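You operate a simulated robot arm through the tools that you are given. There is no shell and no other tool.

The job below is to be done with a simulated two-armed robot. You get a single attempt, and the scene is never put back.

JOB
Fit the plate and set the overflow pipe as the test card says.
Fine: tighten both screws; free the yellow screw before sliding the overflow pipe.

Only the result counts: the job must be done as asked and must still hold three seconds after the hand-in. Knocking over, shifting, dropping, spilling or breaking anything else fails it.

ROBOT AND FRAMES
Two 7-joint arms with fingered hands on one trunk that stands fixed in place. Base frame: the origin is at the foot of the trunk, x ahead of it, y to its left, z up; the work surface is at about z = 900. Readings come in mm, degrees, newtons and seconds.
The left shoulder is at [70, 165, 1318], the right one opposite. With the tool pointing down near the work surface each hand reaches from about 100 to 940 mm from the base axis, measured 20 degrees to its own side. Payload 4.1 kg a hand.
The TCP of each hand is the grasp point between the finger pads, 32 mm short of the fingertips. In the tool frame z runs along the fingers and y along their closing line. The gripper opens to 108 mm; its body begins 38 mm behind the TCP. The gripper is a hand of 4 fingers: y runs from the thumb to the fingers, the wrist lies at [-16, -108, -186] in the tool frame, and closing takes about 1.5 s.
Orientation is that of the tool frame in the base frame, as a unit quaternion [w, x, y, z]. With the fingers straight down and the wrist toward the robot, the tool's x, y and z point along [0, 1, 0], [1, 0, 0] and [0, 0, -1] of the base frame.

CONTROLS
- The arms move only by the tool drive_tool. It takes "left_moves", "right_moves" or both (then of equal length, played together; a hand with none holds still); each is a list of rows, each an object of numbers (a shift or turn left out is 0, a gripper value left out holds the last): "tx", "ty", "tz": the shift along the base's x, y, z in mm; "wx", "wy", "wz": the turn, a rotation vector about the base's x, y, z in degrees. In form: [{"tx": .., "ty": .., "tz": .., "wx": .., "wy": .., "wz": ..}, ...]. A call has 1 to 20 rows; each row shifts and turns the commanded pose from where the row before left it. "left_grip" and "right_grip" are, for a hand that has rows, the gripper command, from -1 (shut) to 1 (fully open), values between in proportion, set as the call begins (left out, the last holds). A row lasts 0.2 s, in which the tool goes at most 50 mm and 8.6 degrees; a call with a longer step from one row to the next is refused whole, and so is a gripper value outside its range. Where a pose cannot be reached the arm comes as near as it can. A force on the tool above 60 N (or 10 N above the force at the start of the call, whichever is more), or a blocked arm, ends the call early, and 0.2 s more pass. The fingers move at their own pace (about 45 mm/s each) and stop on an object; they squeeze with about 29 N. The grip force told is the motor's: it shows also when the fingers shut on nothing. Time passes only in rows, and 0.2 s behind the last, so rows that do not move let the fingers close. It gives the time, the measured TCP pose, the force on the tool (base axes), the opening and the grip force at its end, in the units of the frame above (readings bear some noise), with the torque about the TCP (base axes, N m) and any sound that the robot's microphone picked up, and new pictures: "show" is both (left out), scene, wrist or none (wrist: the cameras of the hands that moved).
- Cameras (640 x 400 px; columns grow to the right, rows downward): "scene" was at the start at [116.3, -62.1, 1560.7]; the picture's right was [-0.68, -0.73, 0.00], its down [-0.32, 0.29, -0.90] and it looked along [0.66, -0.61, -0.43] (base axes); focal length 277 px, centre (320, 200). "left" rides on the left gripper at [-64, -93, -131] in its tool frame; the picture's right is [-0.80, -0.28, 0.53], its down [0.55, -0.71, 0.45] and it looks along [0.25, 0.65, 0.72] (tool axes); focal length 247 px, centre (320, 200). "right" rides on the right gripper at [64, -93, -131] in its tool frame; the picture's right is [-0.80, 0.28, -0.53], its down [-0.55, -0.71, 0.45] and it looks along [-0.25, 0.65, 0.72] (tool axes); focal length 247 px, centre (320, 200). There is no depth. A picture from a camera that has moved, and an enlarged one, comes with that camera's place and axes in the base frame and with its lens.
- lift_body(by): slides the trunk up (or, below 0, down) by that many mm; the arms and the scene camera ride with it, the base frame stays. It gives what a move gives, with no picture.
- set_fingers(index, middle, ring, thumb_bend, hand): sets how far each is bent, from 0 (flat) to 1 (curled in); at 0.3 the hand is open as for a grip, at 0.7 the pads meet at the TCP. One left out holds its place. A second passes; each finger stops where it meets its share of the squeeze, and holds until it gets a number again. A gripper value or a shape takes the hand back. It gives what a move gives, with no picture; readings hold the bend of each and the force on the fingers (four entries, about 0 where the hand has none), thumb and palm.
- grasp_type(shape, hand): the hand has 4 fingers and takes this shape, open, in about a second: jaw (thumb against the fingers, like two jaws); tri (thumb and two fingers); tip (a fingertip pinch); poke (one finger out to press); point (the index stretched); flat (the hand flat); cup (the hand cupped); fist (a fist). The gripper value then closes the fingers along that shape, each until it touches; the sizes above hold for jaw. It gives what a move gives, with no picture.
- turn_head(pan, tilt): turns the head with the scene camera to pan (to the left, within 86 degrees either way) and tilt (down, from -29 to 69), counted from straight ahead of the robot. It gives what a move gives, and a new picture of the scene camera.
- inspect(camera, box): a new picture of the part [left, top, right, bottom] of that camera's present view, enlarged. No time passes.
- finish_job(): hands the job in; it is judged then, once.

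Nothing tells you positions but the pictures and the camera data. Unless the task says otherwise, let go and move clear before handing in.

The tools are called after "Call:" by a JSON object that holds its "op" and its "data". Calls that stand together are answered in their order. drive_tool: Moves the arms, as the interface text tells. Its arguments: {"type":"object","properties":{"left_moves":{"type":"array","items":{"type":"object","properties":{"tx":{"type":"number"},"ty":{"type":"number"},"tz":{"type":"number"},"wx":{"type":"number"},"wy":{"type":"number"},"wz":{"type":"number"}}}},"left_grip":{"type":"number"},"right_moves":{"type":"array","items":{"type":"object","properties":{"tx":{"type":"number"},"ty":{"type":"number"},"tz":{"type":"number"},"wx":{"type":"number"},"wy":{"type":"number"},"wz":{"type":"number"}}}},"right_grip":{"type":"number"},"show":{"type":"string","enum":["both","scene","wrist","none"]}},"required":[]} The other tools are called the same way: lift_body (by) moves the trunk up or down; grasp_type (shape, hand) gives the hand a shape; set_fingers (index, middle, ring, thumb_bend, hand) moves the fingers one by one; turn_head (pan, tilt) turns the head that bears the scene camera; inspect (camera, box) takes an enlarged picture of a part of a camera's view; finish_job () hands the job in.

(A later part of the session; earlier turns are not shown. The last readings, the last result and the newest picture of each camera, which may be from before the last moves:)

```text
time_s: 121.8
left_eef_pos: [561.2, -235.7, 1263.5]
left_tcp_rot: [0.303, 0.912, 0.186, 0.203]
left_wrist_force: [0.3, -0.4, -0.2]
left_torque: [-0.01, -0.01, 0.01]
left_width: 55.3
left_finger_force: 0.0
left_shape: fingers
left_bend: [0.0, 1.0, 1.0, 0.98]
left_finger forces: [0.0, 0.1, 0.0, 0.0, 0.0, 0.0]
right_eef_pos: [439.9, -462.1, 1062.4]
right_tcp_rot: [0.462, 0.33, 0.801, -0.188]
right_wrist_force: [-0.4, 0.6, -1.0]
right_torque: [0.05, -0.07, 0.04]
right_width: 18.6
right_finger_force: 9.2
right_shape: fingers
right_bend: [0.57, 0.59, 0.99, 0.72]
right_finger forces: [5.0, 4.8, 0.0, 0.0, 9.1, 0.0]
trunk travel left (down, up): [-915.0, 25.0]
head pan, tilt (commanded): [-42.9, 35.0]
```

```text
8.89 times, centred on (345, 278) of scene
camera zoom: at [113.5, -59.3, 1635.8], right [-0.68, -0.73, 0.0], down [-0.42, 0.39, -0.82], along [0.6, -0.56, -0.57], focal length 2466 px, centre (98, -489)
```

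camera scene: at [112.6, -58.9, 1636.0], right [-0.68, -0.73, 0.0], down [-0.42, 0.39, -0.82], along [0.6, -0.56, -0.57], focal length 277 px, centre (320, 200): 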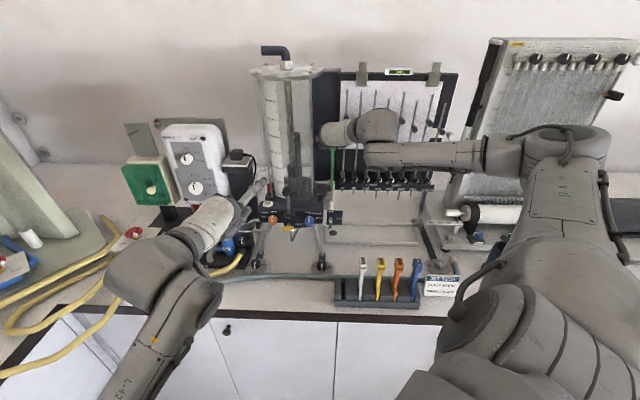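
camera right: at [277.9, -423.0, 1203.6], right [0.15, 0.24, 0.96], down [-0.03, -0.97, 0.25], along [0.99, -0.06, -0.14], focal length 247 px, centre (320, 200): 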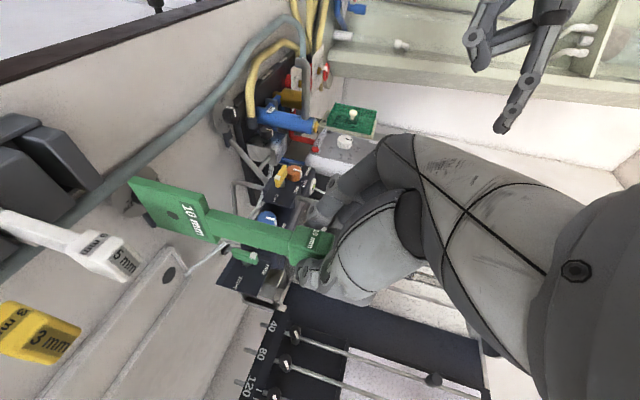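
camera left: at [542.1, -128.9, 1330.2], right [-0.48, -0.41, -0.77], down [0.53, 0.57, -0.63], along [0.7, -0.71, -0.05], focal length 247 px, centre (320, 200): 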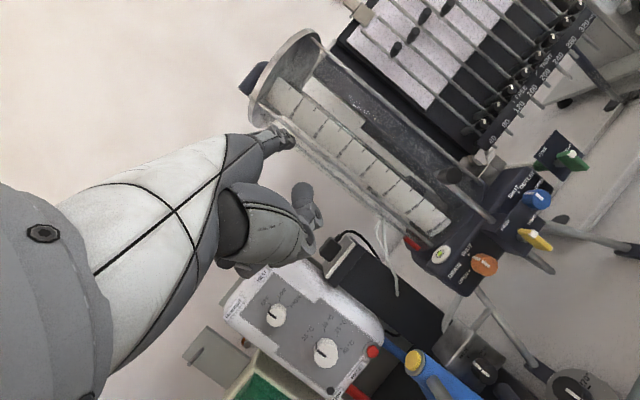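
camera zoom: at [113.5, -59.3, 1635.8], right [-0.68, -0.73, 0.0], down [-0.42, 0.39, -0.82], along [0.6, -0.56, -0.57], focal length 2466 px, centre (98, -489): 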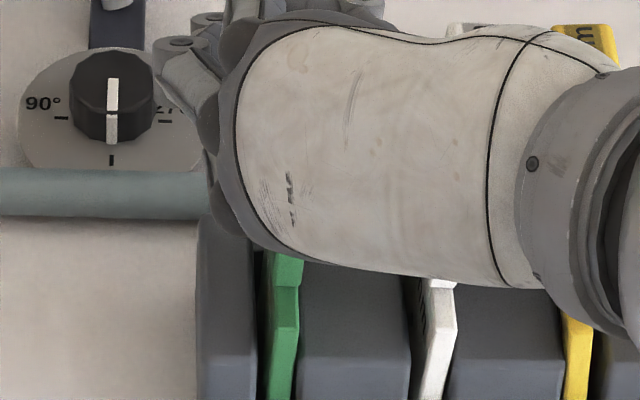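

Call:
{"op": "set_fingers", "data": {"hand": "right", "index": 0.7, "middle": 0.68, "thumb_bend": 0.8}}

Call:
{"op": "drive_tool", "data": {"right_moves": [{"tz": 4}, {"tz": 6}, {"tz": 6}], "show": "none"}}

Call:
{"op": "inspect", "data": {"camera": "right", "box": [60, 100, 380, 300]}}

Call:
{"op": "inspect", "data": {"camera": "scene", "box": [325, 255, 365, 300]}}

```text
time_s: 122.8
left_eef_pos: [562.0, -236.2, 1263.8]
left_tcp_rot: [0.302, 0.912, 0.187, 0.204]
left_wrist_force: [0.6, 0.1, 0.2]
left_torque: [-0.01, 0.01, -0.03]
left_width: 55.3
left_finger_force: 0.1
left_shape: fingers
left_bend: [0.0, 1.0, 1.0, 0.98]
left_finger forces: [0.0, 0.1, 0.0, 0.0, 0.0, 0.1]
right_eef_pos: [441.6, -462.4, 1062.6]
right_tcp_rot: [0.461, 0.33, 0.802, -0.189]
right_wrist_force: [1.0, 0.4, 0.3]
right_torque: [0.07, -0.11, 0.02]
right_width: 18.0
right_finger_force: 16.0
right_shape: fingers
right_bend: [0.58, 0.61, 0.99, 0.72]
right_finger forces: [9.2, 7.3, 0.1, 0.0, 15.4, 0.1]
trunk travel left (down, up): [-915.0, 25.0]
head pan, tilt (commanded): [-42.9, 35.0]
```

```text
time_s: 123.6
left_eef_pos: [560.2, -235.5, 1263.1]
left_tcp_rot: [0.303, 0.912, 0.187, 0.204]
left_wrist_force: [-0.3, -1.4, -0.3]
left_torque: [-0.01, 0.03, -0.01]
left_width: 55.1
left_finger_force: 0.0
left_shape: fingers
left_bend: [0.0, 1.0, 1.0, 0.98]
left_finger forces: [0.1, 0.0, 0.0, 0.0, 0.0, 0.0]
right_eef_pos: [440.5, -462.2, 1078.2]
right_tcp_rot: [0.462, 0.331, 0.801, -0.189]
right_wrist_force: [1.7, -0.3, -1.4]
right_torque: [0.08, -0.08, 0.04]
right_width: 18.2
right_finger_force: 15.5
right_shape: fingers
right_bend: [0.58, 0.61, 0.99, 0.72]
right_finger forces: [9.0, 7.3, 0.0, 0.0, 15.5, 0.1]
trunk travel left (down, up): [-915.0, 25.0]
head pan, tilt (commanded): [-42.9, 35.0]
```

```text
2.00 times, centred on (220, 200) of right
camera zoom: at [272.0, -425.4, 1090.5], right [0.15, 0.24, 0.96], down [-0.03, -0.97, 0.25], along [0.99, -0.06, -0.14], focal length 494 px, centre (520, 200)
```

zoom: 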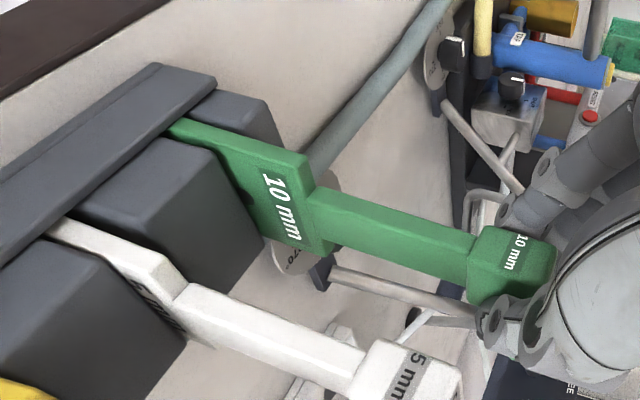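

```text
8.89 times, centred on (345, 278) of scene
camera zoom: at [113.6, -59.5, 1635.8], right [-0.68, -0.73, 0.0], down [-0.42, 0.39, -0.82], along [0.6, -0.56, -0.57], focal length 2466 px, centre (98, -489)
```

zoom: 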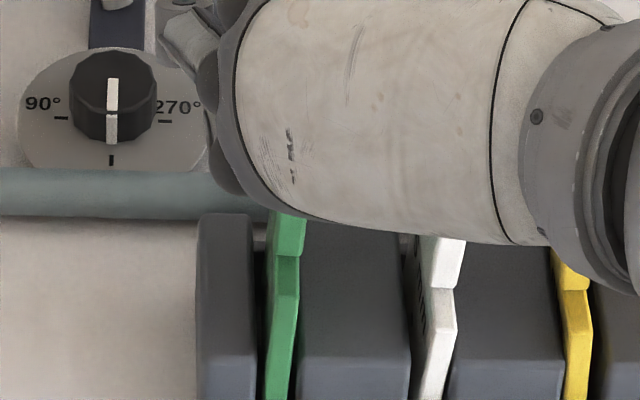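

The plate comes up with the hand. I'll lift it clear of the rack.

Call:
{"op": "drive_tool", "data": {"right_moves": [{"tz": 10}, {"tz": 12}, {"tz": 15}, {"tz": 15}, {"tz": 20}, {"tz": 20}, {"tz": 25}], "show": "wrist"}}

Call:
{"op": "inspect", "data": {"camera": "scene", "box": [320, 240, 420, 310]}}

Call:
{"op": "inspect", "data": {"camera": "scene", "box": [325, 232, 365, 262]}}

Call:
{"op": "inspect", "data": {"camera": "left", "box": [440, 0, 640, 200]}}

```text
time_s: 125.2
left_eef_pos: [560.8, -236.1, 1263.7]
left_tcp_rot: [0.302, 0.913, 0.186, 0.203]
left_wrist_force: [0.5, 0.4, 0.2]
left_torque: [0.02, 0.02, 0.02]
left_width: 55.4
left_finger_force: 0.0
left_shape: fingers
left_bend: [0.0, 1.0, 1.0, 0.98]
left_finger forces: [0.1, 0.1, 0.1, 0.0, 0.0, 0.0]
right_eef_pos: [441.7, -461.4, 1196.0]
right_tcp_rot: [0.462, 0.33, 0.801, -0.19]
right_wrist_force: [0.0, -0.1, -0.6]
right_torque: [0.0, 0.0, -0.02]
right_width: 17.5
right_finger_force: 15.7
right_shape: fingers
right_bend: [0.58, 0.61, 0.99, 0.72]
right_finger forces: [8.4, 7.1, 0.0, 0.1, 15.5, 0.1]
trunk travel left (down, up): [-915.0, 25.0]
head pan, tilt (commanded): [-42.9, 35.0]
camera right: at [272.1, -424.1, 1206.8], right [0.16, 0.24, 0.96], down [-0.03, -0.97, 0.25], along [0.99, -0.06, -0.14], focal length 247 px, centre (320, 200)
```

right: 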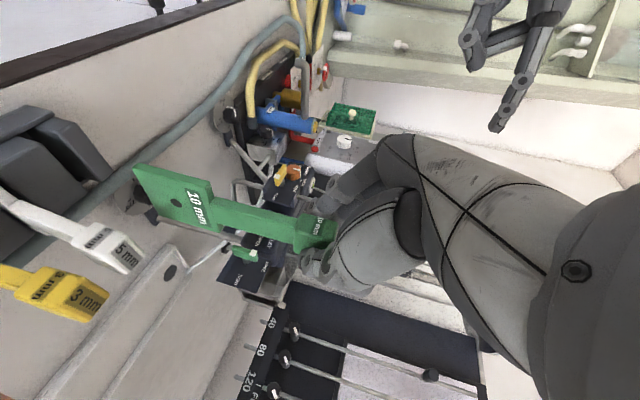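

```text
5.71 times, centred on (370, 275) of scene
camera zoom: at [113.5, -59.2, 1635.8], right [-0.68, -0.73, 0.0], down [-0.42, 0.39, -0.82], along [0.6, -0.56, -0.57], focal length 1585 px, centre (34, -229)
```

zoom: 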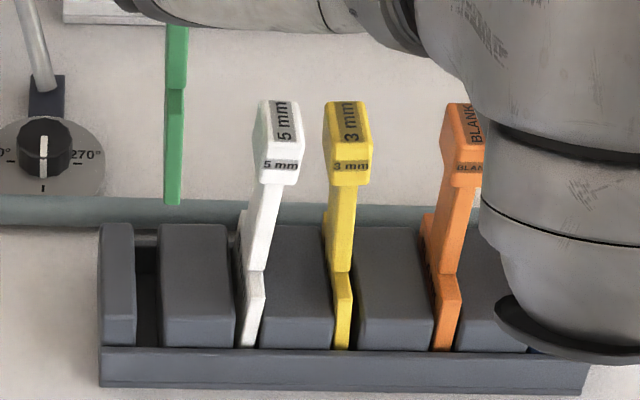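

```text
13.33 times, centred on (345, 247) of scene
camera zoom: at [113.5, -59.2, 1635.8], right [-0.68, -0.73, 0.0], down [-0.42, 0.39, -0.82], along [0.6, -0.56, -0.57], focal length 3698 px, centre (-13, -427)
```

zoom: 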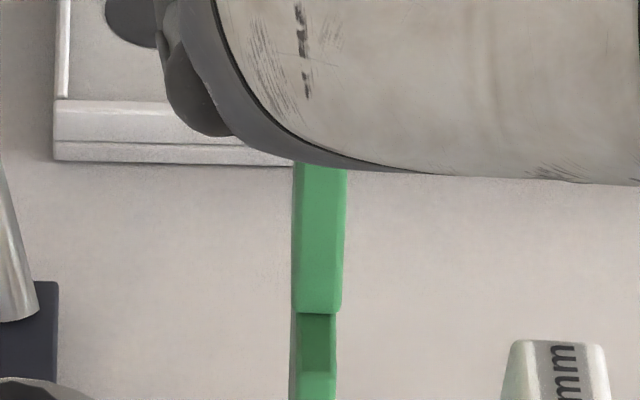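

```text
2.00 times, centred on (540, 100) of left
camera zoom: at [423.2, -132.9, 1285.1], right [-0.48, -0.41, -0.77], down [0.53, 0.57, -0.63], along [0.7, -0.71, -0.05], focal length 494 px, centre (-120, 400)
```

zoom: 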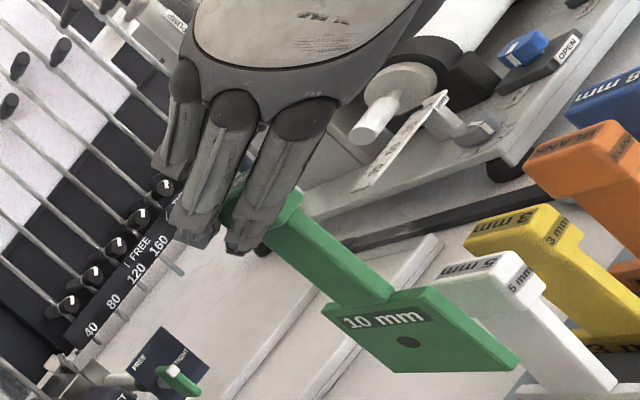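

The plate is held with the new offset, tilted about 1.2 degrees (bottom to the right). I'll correct that tilt while raising, then carry it toward the slot, stopping short.

Call:
{"op": "drive_tool", "data": {"right_moves": [{"tz": 25, "wx": 0.42, "wy": -0.42}, {"tz": 25, "wx": 0.43, "wy": -0.43}, {"tz": 25}, {"tz": 25}, {"tx": 20.8, "ty": -15.7}, {"tx": 20.8, "ty": -15.7}, {"tx": 20.8, "ty": -15.7}, {"tx": 20.8, "ty": -15.7}, {"tx": 20.8, "ty": -15.7}, {"tx": 20.8, "ty": -15.7}, {"tx": 20.8, "ty": -15.7}, {"tx": 20.8, "ty": -15.7}, {"tx": 20.8, "ty": -15.7}, {"tx": 20.8, "ty": -15.7}], "show": "wrist"}}

Call:
{"op": "inspect", "data": {"camera": "scene", "box": [310, 140, 360, 200]}}

Call:
{"op": "inspect", "data": {"camera": "right", "box": [80, 130, 240, 270]}}

```text
time_s: 128.2
left_eef_pos: [561.6, -235.0, 1263.3]
left_tcp_rot: [0.302, 0.912, 0.187, 0.203]
left_wrist_force: [0.5, -0.2, 0.5]
left_torque: [-0.03, -0.02, 0.02]
left_width: 55.1
left_finger_force: 0.1
left_shape: fingers
left_bend: [0.0, 1.0, 1.0, 0.98]
left_finger forces: [0.0, 0.1, 0.0, 0.0, 0.1, 0.0]
right_eef_pos: [649.7, -621.8, 1294.7]
right_tcp_rot: [0.465, 0.335, 0.799, -0.181]
right_wrist_force: [1.2, 0.3, -1.1]
right_torque: [-0.01, 0.0, -0.01]
right_width: 16.9
right_finger_force: 14.7
right_shape: fingers
right_bend: [0.59, 0.61, 0.99, 0.72]
right_finger forces: [8.1, 6.9, 0.0, 0.0, 15.0, 0.0]
trunk travel left (down, up): [-915.0, 25.0]
head pan, tilt (commanded): [-42.9, 35.0]
camera right: at [481.2, -584.2, 1304.1], right [0.14, 0.23, 0.96], down [-0.03, -0.97, 0.23], along [0.99, -0.06, -0.13], focal length 247 px, centre (320, 200)
```

right: 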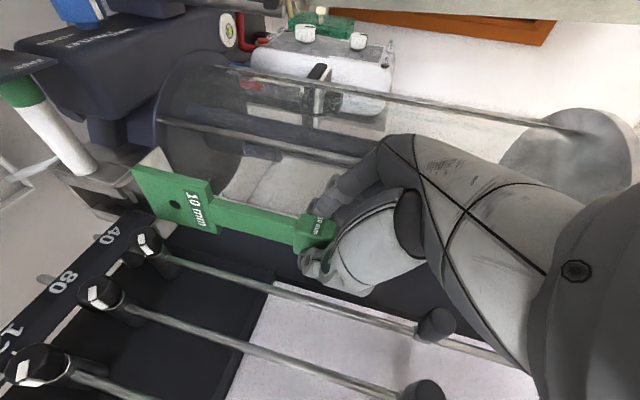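

```text
6.67 times, centred on (335, 170) of scene
camera zoom: at [115.3, -60.1, 1635.7], right [-0.68, -0.73, 0.0], down [-0.42, 0.39, -0.82], along [0.6, -0.56, -0.57], focal length 1849 px, centre (220, 400)
```

zoom: 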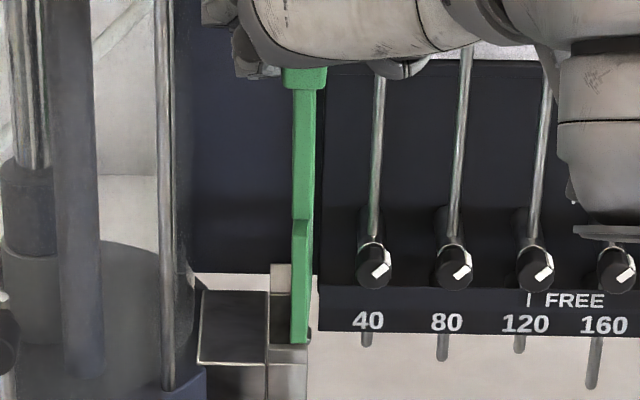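

```text
2.86 times, centred on (160, 200) of right
camera zoom: at [481.2, -584.2, 1304.1], right [0.14, 0.23, 0.96], down [-0.03, -0.97, 0.23], along [0.99, -0.06, -0.13], focal length 706 px, centre (777, 200)
```

zoom: 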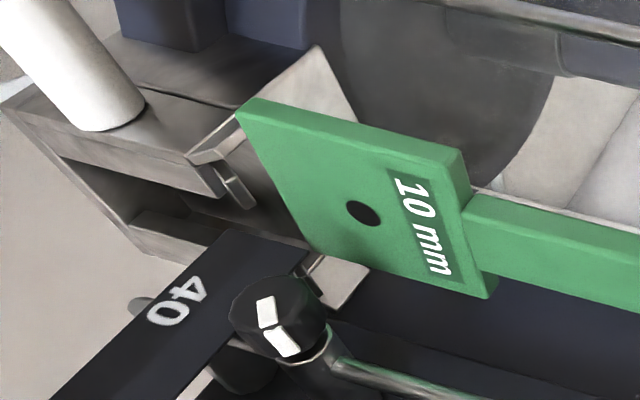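

Plate upright; it needs 27 mm forward and 9.4 mm left. I'll go in small steps and watch for any contact with the tie-rod.

Call:
{"op": "drive_tool", "data": {"right_moves": [{"tx": 9.9, "ty": -7}, {"tx": 9.9, "ty": -7}, {"tz": 0}], "show": "none"}}

Call:
{"op": "drive_tool", "data": {"right_moves": [{"tx": 2.8, "ty": 0.8}, {"tx": 1.5, "ty": 1.5}, {"tz": 0}], "show": "none"}}

Call:
{"op": "inspect", "data": {"camera": "scene", "box": [315, 160, 350, 190]}}

Call:
{"op": "inspect", "data": {"camera": "right", "box": [80, 130, 220, 270]}}

```text
time_s: 129.0
left_eef_pos: [561.3, -234.4, 1264.2]
left_tcp_rot: [0.303, 0.912, 0.186, 0.204]
left_wrist_force: [0.3, 0.6, 0.0]
left_torque: [-0.02, 0.01, -0.04]
left_width: 55.0
left_finger_force: 0.0
left_shape: fingers
left_bend: [0.0, 1.0, 1.0, 0.98]
left_finger forces: [0.1, 0.0, 0.0, 0.0, 0.0, 0.1]
right_eef_pos: [668.0, -633.9, 1296.3]
right_tcp_rot: [0.466, 0.335, 0.799, -0.18]
right_wrist_force: [0.8, 0.1, -1.6]
right_torque: [-0.03, 0.03, -0.01]
right_width: 17.0
right_finger_force: 15.1
right_shape: fingers
right_bend: [0.59, 0.61, 0.99, 0.72]
right_finger forces: [8.2, 6.9, 0.1, 0.0, 14.9, 0.0]
trunk travel left (down, up): [-915.0, 25.0]
head pan, tilt (commanded): [-42.9, 35.0]
```

```text
time_s: 129.8
left_eef_pos: [561.9, -235.9, 1263.4]
left_tcp_rot: [0.303, 0.912, 0.186, 0.203]
left_wrist_force: [0.1, -0.1, 0.0]
left_torque: [0.02, -0.01, -0.01]
left_width: 54.9
left_finger_force: 0.1
left_shape: fingers
left_bend: [0.0, 1.0, 1.0, 0.98]
left_finger forces: [0.0, 0.0, 0.1, 0.1, 0.0, 0.0]
right_eef_pos: [672.4, -631.1, 1295.5]
right_tcp_rot: [0.465, 0.335, 0.799, -0.181]
right_wrist_force: [0.8, -0.2, -0.3]
right_torque: [0.02, 0.03, 0.0]
right_width: 16.7
right_finger_force: 14.4
right_shape: fingers
right_bend: [0.59, 0.61, 0.99, 0.72]
right_finger forces: [8.1, 6.9, 0.0, 0.0, 15.1, 0.0]
trunk travel left (down, up): [-915.0, 25.0]
head pan, tilt (commanded): [-42.9, 35.0]
```

```text
13.33 times, centred on (332, 175) of scene
camera zoom: at [113.3, -59.6, 1635.8], right [-0.68, -0.73, 0.0], down [-0.42, 0.39, -0.82], along [0.6, -0.56, -0.57], focal length 3698 px, centre (153, 533)
```

zoom: 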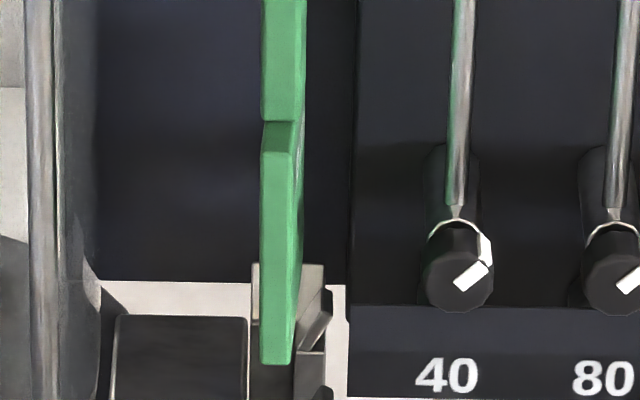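

```text
2.86 times, centred on (150, 200) of right
camera zoom: at [503.6, -594.9, 1305.0], right [0.14, 0.23, 0.96], down [-0.03, -0.97, 0.24], along [0.99, -0.06, -0.13], focal length 706 px, centre (806, 200)
```

zoom: 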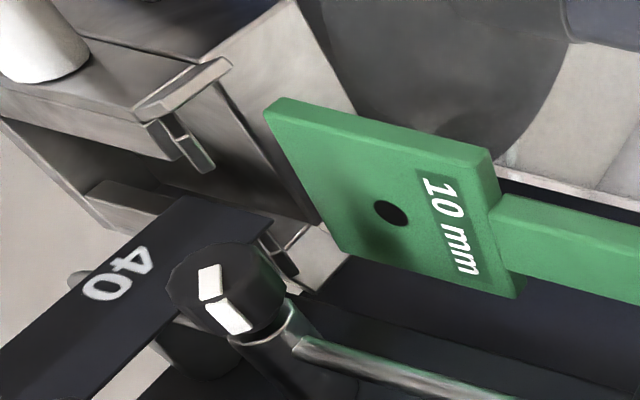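

Nearly aligned: about 0.9 mm left and 4 mm forward still needed. I'll make that correction and lower to just above the slot.

Call:
{"op": "drive_tool", "data": {"right_moves": [{"tx": 3.5, "ty": -2.2}, {"tz": -5}, {"tz": -5}, {"tz": -4}], "show": "none"}}

Call:
{"op": "inspect", "data": {"camera": "scene", "box": [315, 165, 350, 195]}}

Call:
{"op": "inspect", "data": {"camera": "right", "box": [80, 130, 220, 270]}}

Call:
{"op": "inspect", "data": {"camera": "left", "box": [390, 120, 470, 200]}}

```text
time_s: 130.8
left_eef_pos: [560.9, -236.2, 1264.0]
left_tcp_rot: [0.303, 0.912, 0.187, 0.204]
left_wrist_force: [0.3, -0.3, -0.6]
left_torque: [0.01, -0.01, 0.0]
left_width: 55.2
left_finger_force: 0.0
left_shape: fingers
left_bend: [0.0, 1.0, 1.0, 0.98]
left_finger forces: [0.0, 0.0, 0.0, 0.0, 0.0, 0.0]
right_eef_pos: [677.0, -632.4, 1280.2]
right_tcp_rot: [0.466, 0.334, 0.799, -0.181]
right_wrist_force: [-0.6, -0.5, -1.3]
right_torque: [-0.05, 0.02, 0.01]
right_width: 17.0
right_finger_force: 15.4
right_shape: fingers
right_bend: [0.59, 0.61, 0.99, 0.72]
right_finger forces: [8.1, 6.8, 0.0, 0.0, 15.0, 0.0]
trunk travel left (down, up): [-915.0, 25.0]
head pan, tilt (commanded): [-42.9, 35.0]
```

```text
13.33 times, centred on (332, 180) of scene
camera zoom: at [113.8, -59.6, 1635.8], right [-0.68, -0.73, 0.0], down [-0.42, 0.39, -0.82], along [0.6, -0.56, -0.57], focal length 3698 px, centre (153, 467)
```

zoom: 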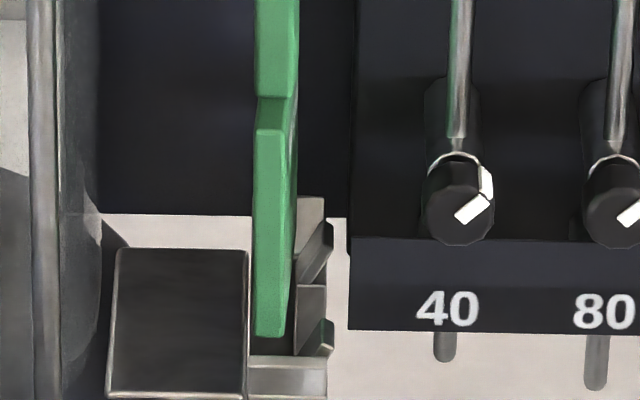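

```text
2.86 times, centred on (150, 200) of right
camera zoom: at [508.0, -597.2, 1290.2], right [0.14, 0.23, 0.96], down [-0.03, -0.97, 0.24], along [0.99, -0.06, -0.13], focal length 706 px, centre (806, 200)
```

zoom: 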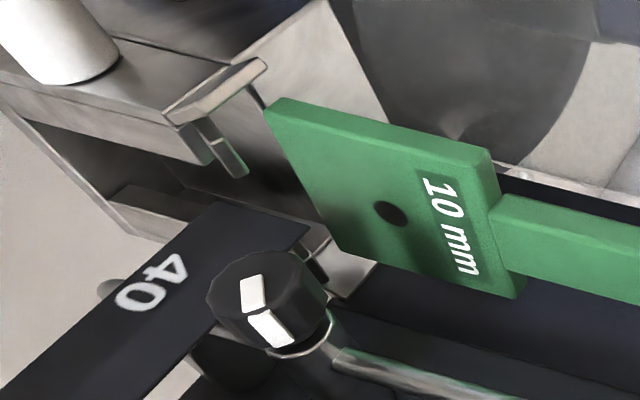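

```text
5.00 times, centred on (430, 160) of left
camera zoom: at [423.4, -133.2, 1285.1], right [-0.48, -0.41, -0.77], down [0.53, 0.57, -0.63], along [0.7, -0.71, -0.06], focal length 1235 px, centre (-230, 400)
```

zoom: 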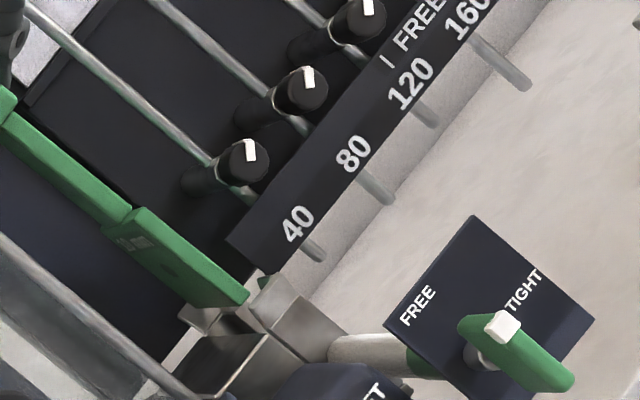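

Call:
{"op": "drive_tool", "data": {"right_moves": [{"tx": -0.5, "ty": -0.8}, {"tz": -4}, {"tz": -4}], "show": "none"}}

Call:
{"op": "inspect", "data": {"camera": "scene", "box": [315, 165, 350, 195]}}

Call:
{"op": "inspect", "data": {"camera": "right", "box": [80, 130, 220, 270]}}

```text
time_s: 131.6
left_eef_pos: [561.7, -236.2, 1262.8]
left_tcp_rot: [0.303, 0.912, 0.186, 0.203]
left_wrist_force: [-0.5, -0.7, 0.7]
left_torque: [-0.02, -0.02, -0.01]
left_width: 55.2
left_finger_force: 0.0
left_shape: fingers
left_bend: [0.0, 1.0, 1.0, 0.98]
left_finger forces: [0.0, 0.0, 0.0, 0.0, 0.1, 0.0]
right_eef_pos: [676.2, -634.2, 1272.5]
right_tcp_rot: [0.465, 0.335, 0.799, -0.181]
right_wrist_force: [0.2, -0.9, -0.2]
right_torque: [0.0, 0.02, 0.01]
right_width: 16.7
right_finger_force: 15.1
right_shape: fingers
right_bend: [0.59, 0.61, 0.99, 0.72]
right_finger forces: [8.1, 6.9, 0.0, 0.0, 14.9, 0.1]
trunk travel left (down, up): [-915.0, 25.0]
head pan, tilt (commanded): [-42.9, 35.0]
```

```text
13.33 times, centred on (332, 180) of scene
camera zoom: at [113.7, -59.8, 1635.8], right [-0.68, -0.73, 0.0], down [-0.42, 0.39, -0.82], along [0.6, -0.56, -0.57], focal length 3698 px, centre (153, 467)
```

zoom: 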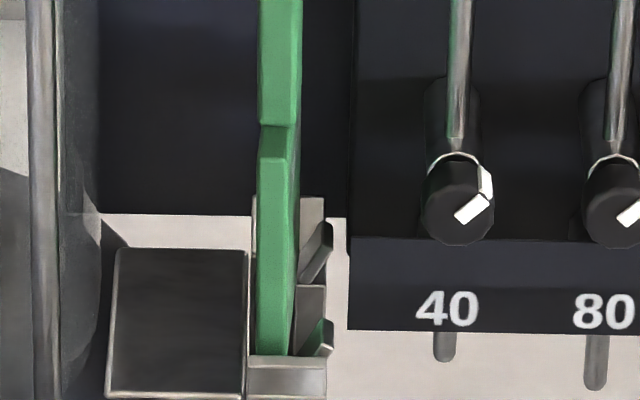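

```text
2.86 times, centred on (150, 200) of right
camera zoom: at [507.5, -598.0, 1282.2], right [0.14, 0.23, 0.96], down [-0.03, -0.97, 0.23], along [0.99, -0.06, -0.13], focal length 706 px, centre (806, 200)
```

zoom: 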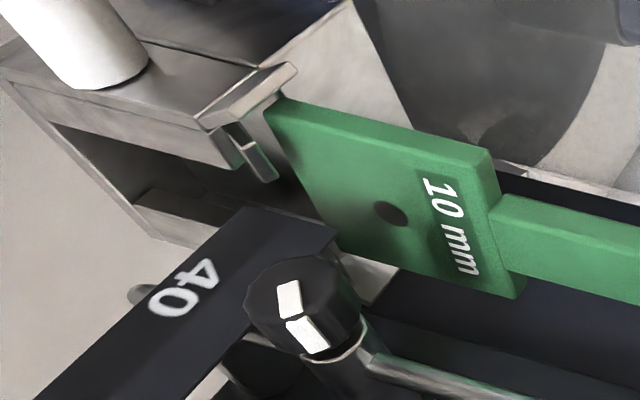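

The blade is entering the slot, centred. I'll keep lowering in small steps, watching forces.

Call:
{"op": "drive_tool", "data": {"right_moves": [{"tz": -4}, {"tz": -4}, {"tz": -4}], "show": "none"}}

Call:
{"op": "inspect", "data": {"camera": "scene", "box": [315, 165, 350, 195]}}

Call:
{"op": "inspect", "data": {"camera": "right", "box": [80, 130, 220, 270]}}

```text
time_s: 132.4
left_eef_pos: [558.5, -233.5, 1265.4]
left_tcp_rot: [0.303, 0.912, 0.186, 0.204]
left_wrist_force: [0.0, -1.2, -0.5]
left_torque: [-0.03, 0.01, -0.02]
left_width: 55.2
left_finger_force: 0.1
left_shape: fingers
left_bend: [0.0, 1.0, 1.0, 0.98]
left_finger forces: [0.0, 0.0, 0.0, 0.0, 0.0, 0.0]
right_eef_pos: [673.6, -632.1, 1266.5]
right_tcp_rot: [0.468, 0.335, 0.798, -0.181]
right_wrist_force: [-0.6, 0.2, 14.7]
right_torque: [-0.15, -0.32, -0.02]
right_width: 17.1
right_finger_force: 16.3
right_shape: fingers
right_bend: [0.59, 0.61, 0.99, 0.72]
right_finger forces: [8.9, 7.2, 0.0, 0.0, 15.9, 0.0]
trunk travel left (down, up): [-915.0, 25.0]
head pan, tilt (commanded): [-42.9, 35.0]
```

```text
13.33 times, centred on (332, 180) of scene
camera zoom: at [110.7, -56.6, 1636.4], right [-0.68, -0.73, 0.0], down [-0.42, 0.39, -0.82], along [0.6, -0.56, -0.57], focal length 3698 px, centre (153, 467)
```

zoom: 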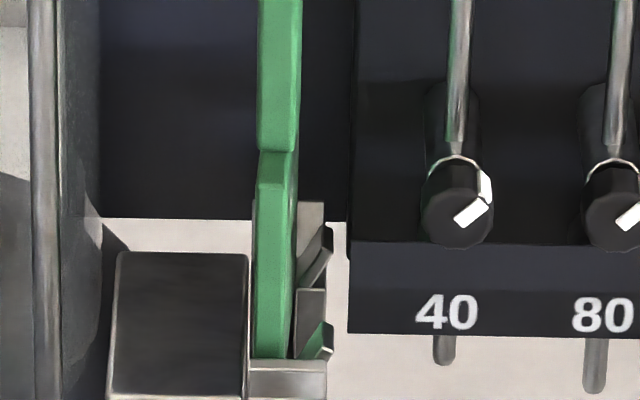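

```text
2.86 times, centred on (150, 200) of right
camera zoom: at [504.7, -595.9, 1274.9], right [0.14, 0.23, 0.96], down [-0.03, -0.97, 0.24], along [0.99, -0.06, -0.12], focal length 706 px, centre (806, 200)
```

zoom: 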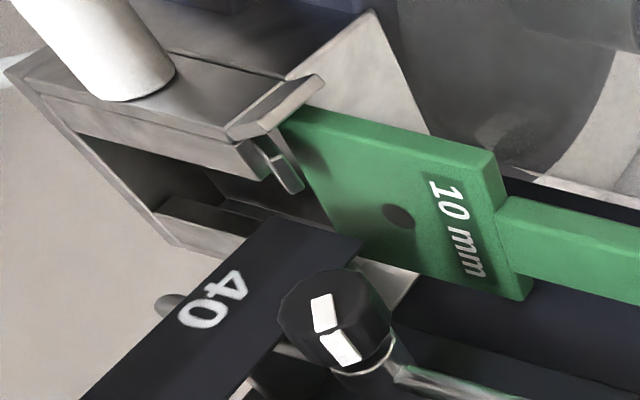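

It stopped with 15 N upward at z 1266: the blade is yawed about 2.5 degrees, so its front-left corner sits on the slot's left wall. I'll raise it slightly, turn it 2.5 degrees, and shift about 1 mm right.

Call:
{"op": "drive_tool", "data": {"right_moves": [{"tz": 5}, {"tz": 5}, {"wz": 1.3, "tx": -0.4, "ty": -0.4}, {"wz": 1.2, "tx": -0.4, "ty": -0.4}, {"tz": 0}], "show": "none"}}

Call:
{"op": "inspect", "data": {"camera": "scene", "box": [318, 168, 342, 190]}}

Call:
{"op": "inspect", "data": {"camera": "right", "box": [80, 130, 220, 270]}}

```text
time_s: 133.6
left_eef_pos: [560.7, -235.3, 1263.4]
left_tcp_rot: [0.302, 0.912, 0.187, 0.204]
left_wrist_force: [-0.6, -0.1, -0.4]
left_torque: [-0.01, 0.01, -0.04]
left_width: 55.0
left_finger_force: 0.1
left_shape: fingers
left_bend: [0.0, 1.0, 1.0, 0.98]
left_finger forces: [0.0, 0.0, 0.1, 0.0, 0.1, 0.0]
right_eef_pos: [676.4, -633.7, 1271.8]
right_tcp_rot: [0.469, 0.317, 0.807, -0.171]
right_wrist_force: [-0.1, -0.2, -0.9]
right_torque: [0.02, 0.04, 0.0]
right_width: 17.2
right_finger_force: 15.3
right_shape: fingers
right_bend: [0.59, 0.61, 0.99, 0.72]
right_finger forces: [8.3, 7.1, 0.0, 0.1, 15.4, 0.1]
trunk travel left (down, up): [-915.0, 25.0]
head pan, tilt (commanded): [-42.9, 35.0]
```

```text
16.00 times, centred on (330, 179) of scene
camera zoom: at [114.0, -59.9, 1635.8], right [-0.68, -0.73, 0.0], down [-0.42, 0.39, -0.82], along [0.6, -0.56, -0.57], focal length 4438 px, centre (160, 536)
```

zoom: 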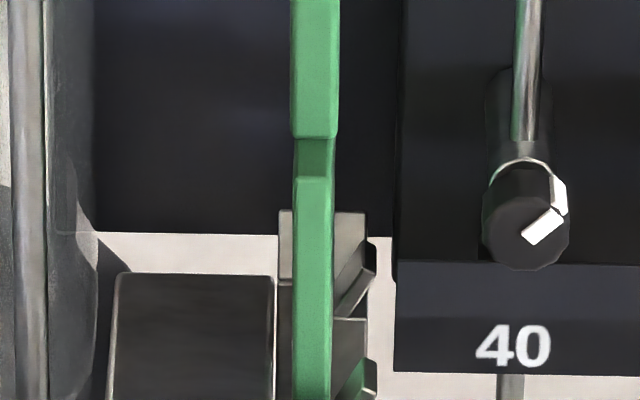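

```text
2.86 times, centred on (150, 200) of right
camera zoom: at [504.9, -605.5, 1280.0], right [0.13, 0.23, 0.96], down [0.01, -0.97, 0.24], along [0.99, -0.02, -0.13], focal length 706 px, centre (806, 200)
```

zoom: 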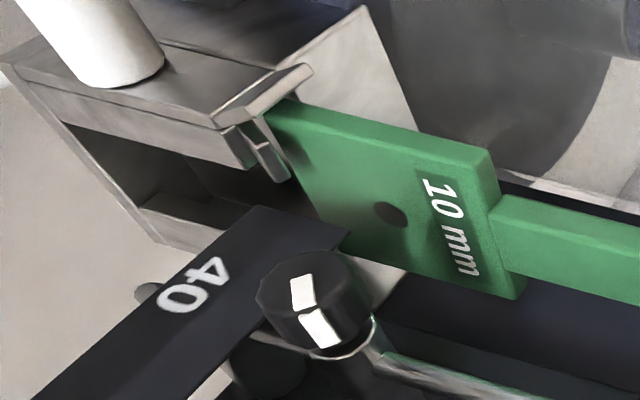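

Yaw is now right; the blade is about 1.4 mm too far right. I'll correct and lower again.

Call:
{"op": "drive_tool", "data": {"right_moves": [{"tx": 1, "ty": 1}, {"tz": 0}], "show": "none"}}

Call:
{"op": "inspect", "data": {"camera": "scene", "box": [318, 172, 342, 194]}}

```text
time_s: 134.2
left_eef_pos: [561.1, -235.8, 1263.3]
left_tcp_rot: [0.303, 0.912, 0.187, 0.203]
left_wrist_force: [-0.6, -0.3, 0.8]
left_torque: [-0.04, 0.0, 0.0]
left_width: 55.3
left_finger_force: 0.1
left_shape: fingers
left_bend: [0.0, 1.0, 1.0, 0.98]
left_finger forces: [0.0, 0.0, 0.0, 0.1, 0.0, 0.0]
right_eef_pos: [676.0, -633.5, 1270.4]
right_tcp_rot: [0.469, 0.318, 0.806, -0.17]
right_wrist_force: [0.4, -0.4, -1.1]
right_torque: [-0.03, 0.03, 0.02]
right_width: 16.8
right_finger_force: 15.4
right_shape: fingers
right_bend: [0.59, 0.61, 0.99, 0.72]
right_finger forces: [8.4, 7.0, 0.0, 0.0, 15.5, 0.0]
trunk travel left (down, up): [-915.0, 25.0]
head pan, tilt (commanded): [-42.9, 35.0]
```

```text
16.00 times, centred on (330, 183) of scene
camera zoom: at [113.8, -59.7, 1635.8], right [-0.68, -0.73, 0.0], down [-0.42, 0.39, -0.82], along [0.6, -0.56, -0.57], focal length 4438 px, centre (160, 472)
```

zoom: 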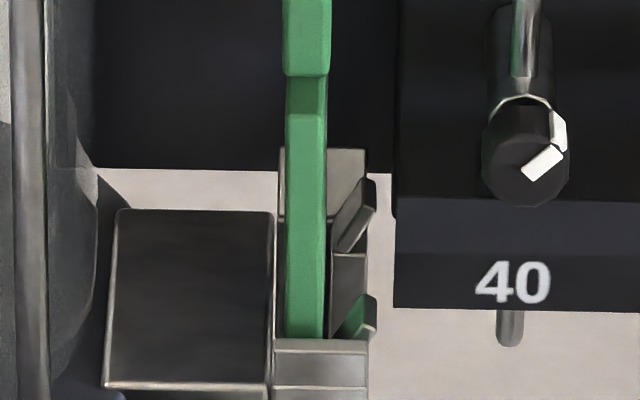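

Centred in the slot. Lowering.

Call:
{"op": "drive_tool", "data": {"right_moves": [{"tz": -4}, {"tz": -4}], "show": "none"}}

Call:
{"op": "drive_tool", "data": {"right_moves": [{"tz": -4}, {"tz": -4}], "show": "none"}}

Call:
{"op": "inspect", "data": {"camera": "scene", "box": [318, 172, 342, 194]}}

Call:
{"op": "inspect", "data": {"camera": "right", "box": [80, 130, 220, 270]}}

```text
time_s: 134.8
left_eef_pos: [558.8, -235.1, 1264.6]
left_tcp_rot: [0.304, 0.912, 0.186, 0.203]
left_wrist_force: [0.2, -0.9, -0.7]
left_torque: [0.03, 0.0, 0.04]
left_width: 55.3
left_finger_force: 0.1
left_shape: fingers
left_bend: [0.0, 1.0, 1.0, 0.98]
left_finger forces: [0.0, 0.0, 0.1, 0.0, 0.0, 0.0]
right_eef_pos: [675.7, -632.8, 1266.2]
right_tcp_rot: [0.473, 0.317, 0.805, -0.17]
right_wrist_force: [1.0, -1.8, 10.6]
right_torque: [-0.14, -0.3, -0.03]
right_width: 17.1
right_finger_force: 15.1
right_shape: fingers
right_bend: [0.59, 0.61, 0.99, 0.72]
right_finger forces: [8.3, 6.9, 0.0, 0.1, 15.5, 0.0]
trunk travel left (down, up): [-915.0, 25.0]
head pan, tilt (commanded): [-42.9, 35.0]
```

```text
time_s: 135.4
left_eef_pos: [561.3, -236.8, 1263.7]
left_tcp_rot: [0.304, 0.912, 0.186, 0.204]
left_wrist_force: [0.4, 0.2, 0.8]
left_torque: [0.02, 0.01, 0.03]
left_width: 55.3
left_finger_force: 0.0
left_shape: fingers
left_bend: [0.0, 1.0, 1.0, 0.98]
left_finger forces: [0.1, 0.1, 0.0, 0.0, 0.0, 0.0]
right_eef_pos: [675.7, -631.9, 1255.0]
right_tcp_rot: [0.47, 0.317, 0.806, -0.171]
right_wrist_force: [1.0, -1.9, 7.1]
right_torque: [-0.12, -0.12, -0.03]
right_width: 7.5
right_finger_force: 10.2
right_shape: fingers
right_bend: [0.65, 0.63, 0.99, 0.73]
right_finger forces: [5.1, 5.1, 0.0, 0.0, 10.7, 0.0]
trunk travel left (down, up): [-915.0, 25.0]
head pan, tilt (commanded): [-42.9, 35.0]
```

```text
16.00 times, centred on (330, 183) of scene
camera zoom: at [113.6, -60.1, 1635.7], right [-0.68, -0.73, 0.0], down [-0.42, 0.39, -0.82], along [0.6, -0.56, -0.57], focal length 4438 px, centre (160, 472)
```

zoom: 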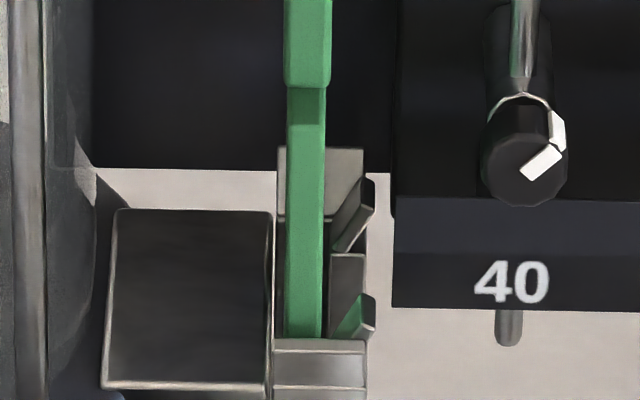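

```text
2.86 times, centred on (150, 200) of right
camera zoom: at [504.7, -603.8, 1262.8], right [0.13, 0.23, 0.96], down [0.01, -0.97, 0.23], along [0.99, -0.02, -0.13], focal length 706 px, centre (806, 200)
```

zoom: 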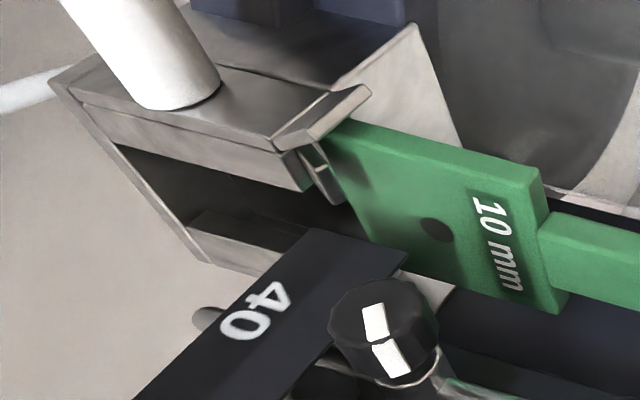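

The plate met something again at the same height, and slipped about 10 mm in the hand. I'll stop and look closely from all cameras.

Call:
{"op": "inspect", "data": {"camera": "left", "box": [400, 150, 450, 200]}}

Call:
{"op": "inspect", "data": {"camera": "right", "box": [120, 130, 200, 220]}}

Call:
{"op": "inspect", "data": {"camera": "right", "box": [200, 120, 420, 320]}}

Call:
{"op": "inspect", "data": {"camera": "scene", "box": [320, 140, 345, 165]}}

```text
8.00 times, centred on (425, 175) of left
camera zoom: at [423.3, -133.6, 1285.0], right [-0.48, -0.41, -0.77], down [0.53, 0.57, -0.63], along [0.7, -0.71, -0.06], focal length 1976 px, centre (-520, 400)
```

zoom: 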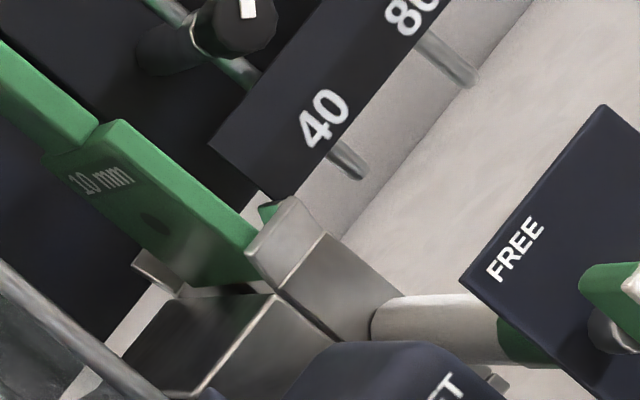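

```text
4.44 times, centred on (160, 175) of right
camera zoom: at [504.7, -603.8, 1262.8], right [0.13, 0.23, 0.96], down [0.01, -0.97, 0.23], along [0.99, -0.02, -0.13], focal length 1098 px, centre (1031, 311)
```

zoom: 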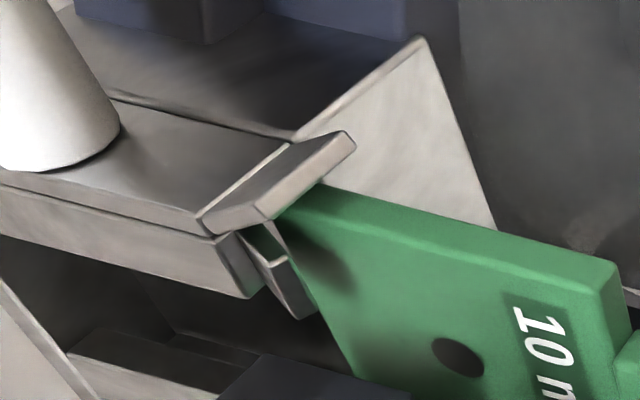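

```text
2.00 times, centred on (310, 220) of right
camera zoom: at [504.7, -603.8, 1262.8], right [0.13, 0.23, 0.96], down [0.01, -0.97, 0.23], along [0.99, -0.02, -0.13], focal length 494 px, centre (340, 160)
```

zoom: 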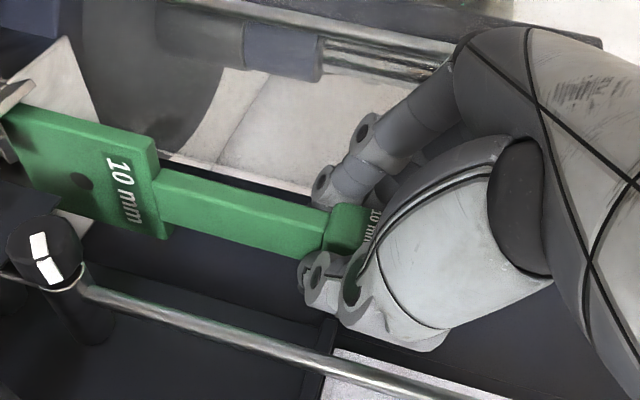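

```text
16.00 times, centred on (332, 152) of scene
camera zoom: at [113.6, -60.1, 1635.7], right [-0.68, -0.73, 0.0], down [-0.42, 0.39, -0.82], along [0.6, -0.56, -0.57], focal length 4438 px, centre (120, 960)
```

zoom: 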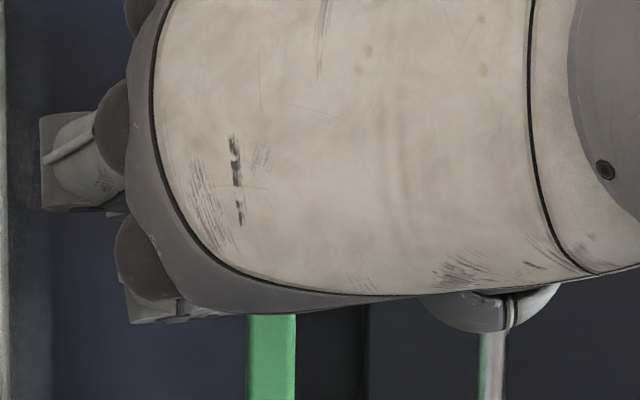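

Looking at the geometry again, the plate sits about 8 mm too near the robot, so its near-bottom corner is resting on the front wall, and it has pitched in the grip. I'll lift it off to unload and re-measure.

Call:
{"op": "drive_tool", "data": {"right_moves": [{"tz": 5}, {"tz": 5}, {"tz": 5}, {"tz": 5}], "show": "wrist"}}

Call:
{"op": "inspect", "data": {"camera": "right", "box": [100, 120, 400, 310]}}

Call:
{"op": "inspect", "data": {"camera": "scene", "box": [318, 165, 342, 187]}}

Call:
{"op": "inspect", "data": {"camera": "left", "box": [350, 60, 450, 200]}}

```text
time_s: 136.4
left_eef_pos: [560.8, -234.9, 1263.6]
left_tcp_rot: [0.303, 0.912, 0.186, 0.204]
left_wrist_force: [-0.4, -0.2, 0.5]
left_torque: [0.0, -0.04, 0.01]
left_width: 55.2
left_finger_force: 0.1
left_shape: fingers
left_bend: [0.0, 1.0, 1.0, 0.98]
left_finger forces: [0.0, 0.1, 0.0, 0.1, 0.0, 0.0]
right_eef_pos: [675.9, -634.2, 1274.8]
right_tcp_rot: [0.47, 0.317, 0.806, -0.171]
right_wrist_force: [0.4, 0.0, -0.7]
right_torque: [-0.02, 0.04, 0.0]
right_width: 8.0
right_finger_force: 11.1
right_shape: fingers
right_bend: [0.65, 0.63, 0.99, 0.73]
right_finger forces: [6.2, 5.2, 0.0, 0.0, 11.2, 0.0]
trunk travel left (down, up): [-915.0, 25.0]
head pan, tilt (commanded): [-42.9, 35.0]
camera right: at [505.0, -604.6, 1284.4], right [0.13, 0.23, 0.96], down [0.01, -0.97, 0.23], along [0.99, -0.02, -0.13], focal length 247 px, centre (320, 200)
```

right: 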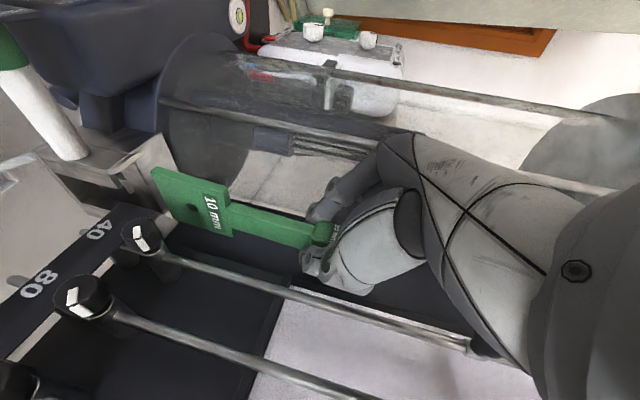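

```text
2.11 times, centred on (250, 215) of right
camera zoom: at [505.0, -604.6, 1284.4], right [0.13, 0.23, 0.96], down [0.01, -0.97, 0.23], along [0.99, -0.02, -0.13], focal length 520 px, centre (467, 168)
```

zoom: 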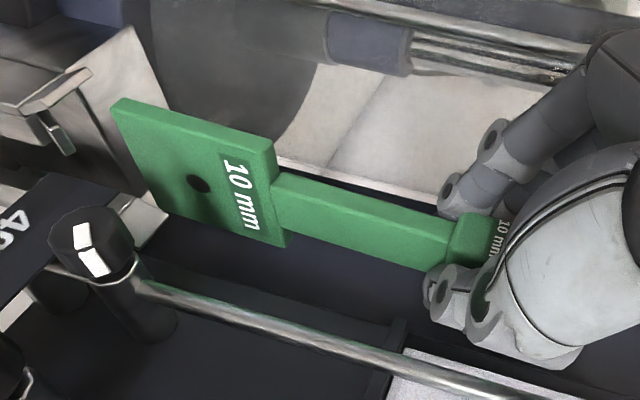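

```text
16.00 times, centred on (330, 176) of scene
camera zoom: at [113.7, -59.5, 1635.8], right [-0.68, -0.73, 0.0], down [-0.42, 0.39, -0.82], along [0.6, -0.56, -0.57], focal length 4438 px, centre (160, 584)
```

zoom: 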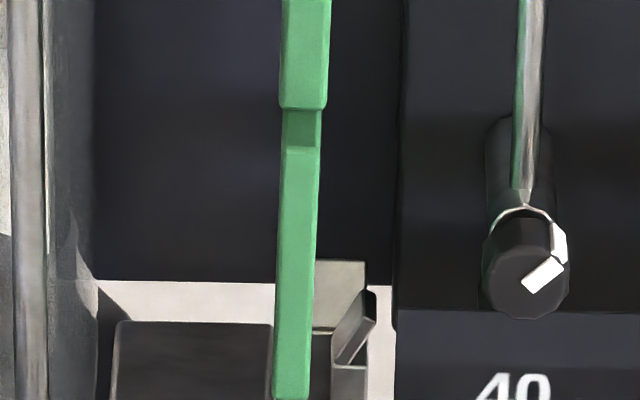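

```text
2.86 times, centred on (400, 130) of left
camera zoom: at [423.4, -133.1, 1285.1], right [-0.48, -0.41, -0.77], down [0.53, 0.57, -0.63], along [0.7, -0.71, -0.06], focal length 706 px, centre (91, 400)
```

zoom: 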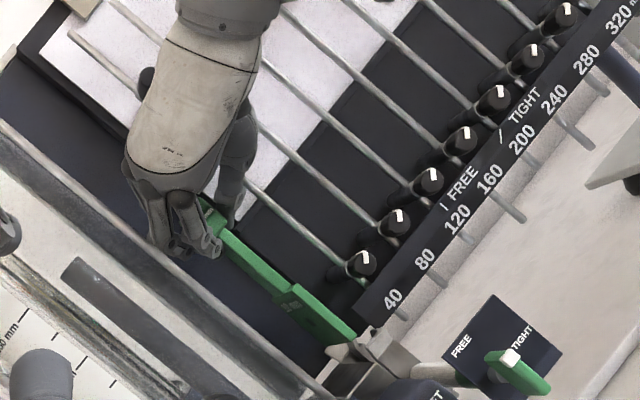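

Call:
{"op": "inspect", "data": {"camera": "right", "box": [90, 130, 180, 220]}}

Call:
{"op": "inspect", "data": {"camera": "left", "box": [400, 160, 450, 200]}}

```text
4.44 times, centred on (135, 175) of right
camera zoom: at [505.0, -604.6, 1284.4], right [0.13, 0.23, 0.96], down [0.01, -0.97, 0.23], along [0.99, -0.02, -0.13], focal length 1098 px, centre (1142, 311)
```

zoom: 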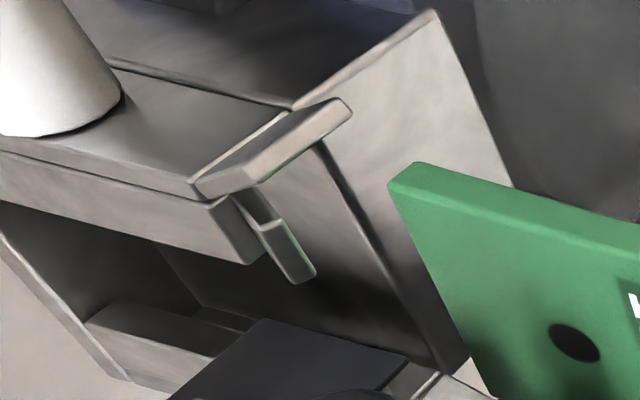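

```text
10.00 times, centred on (425, 180) of left
camera zoom: at [423.4, -133.1, 1285.1], right [-0.48, -0.41, -0.77], down [0.53, 0.57, -0.63], along [0.7, -0.71, -0.06], focal length 2470 px, centre (-730, 400)
```

zoom: 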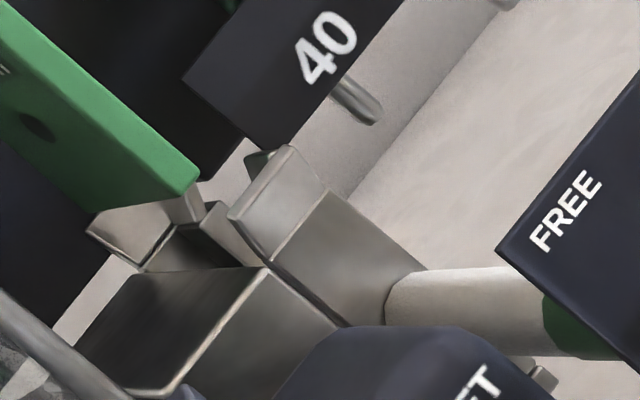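

Call:
{"op": "inspect", "data": {"camera": "right", "box": [140, 150, 260, 260]}}

Call:
{"op": "inspect", "data": {"camera": "scene", "box": [318, 150, 348, 180]}}

```text
3.64 times, centred on (200, 205) of right
camera zoom: at [505.0, -604.6, 1284.4], right [0.13, 0.23, 0.96], down [0.01, -0.97, 0.23], along [0.99, -0.02, -0.13], focal length 898 px, centre (756, 182)
```

zoom: 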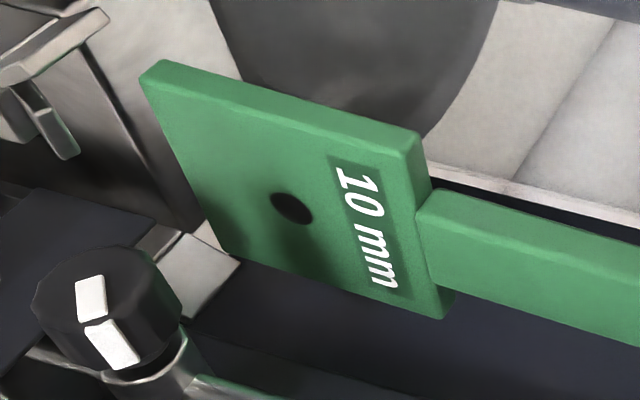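

```text
13.33 times, centred on (333, 165) of scene
camera zoom: at [113.7, -59.5, 1635.8], right [-0.68, -0.73, 0.0], down [-0.42, 0.39, -0.82], along [0.6, -0.56, -0.57], focal length 3698 px, centre (147, 667)
```

zoom: 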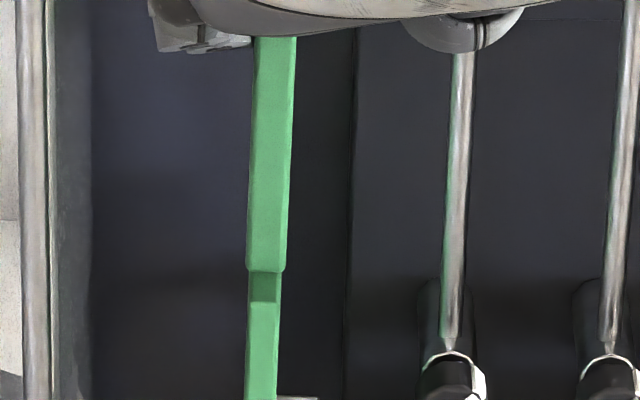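

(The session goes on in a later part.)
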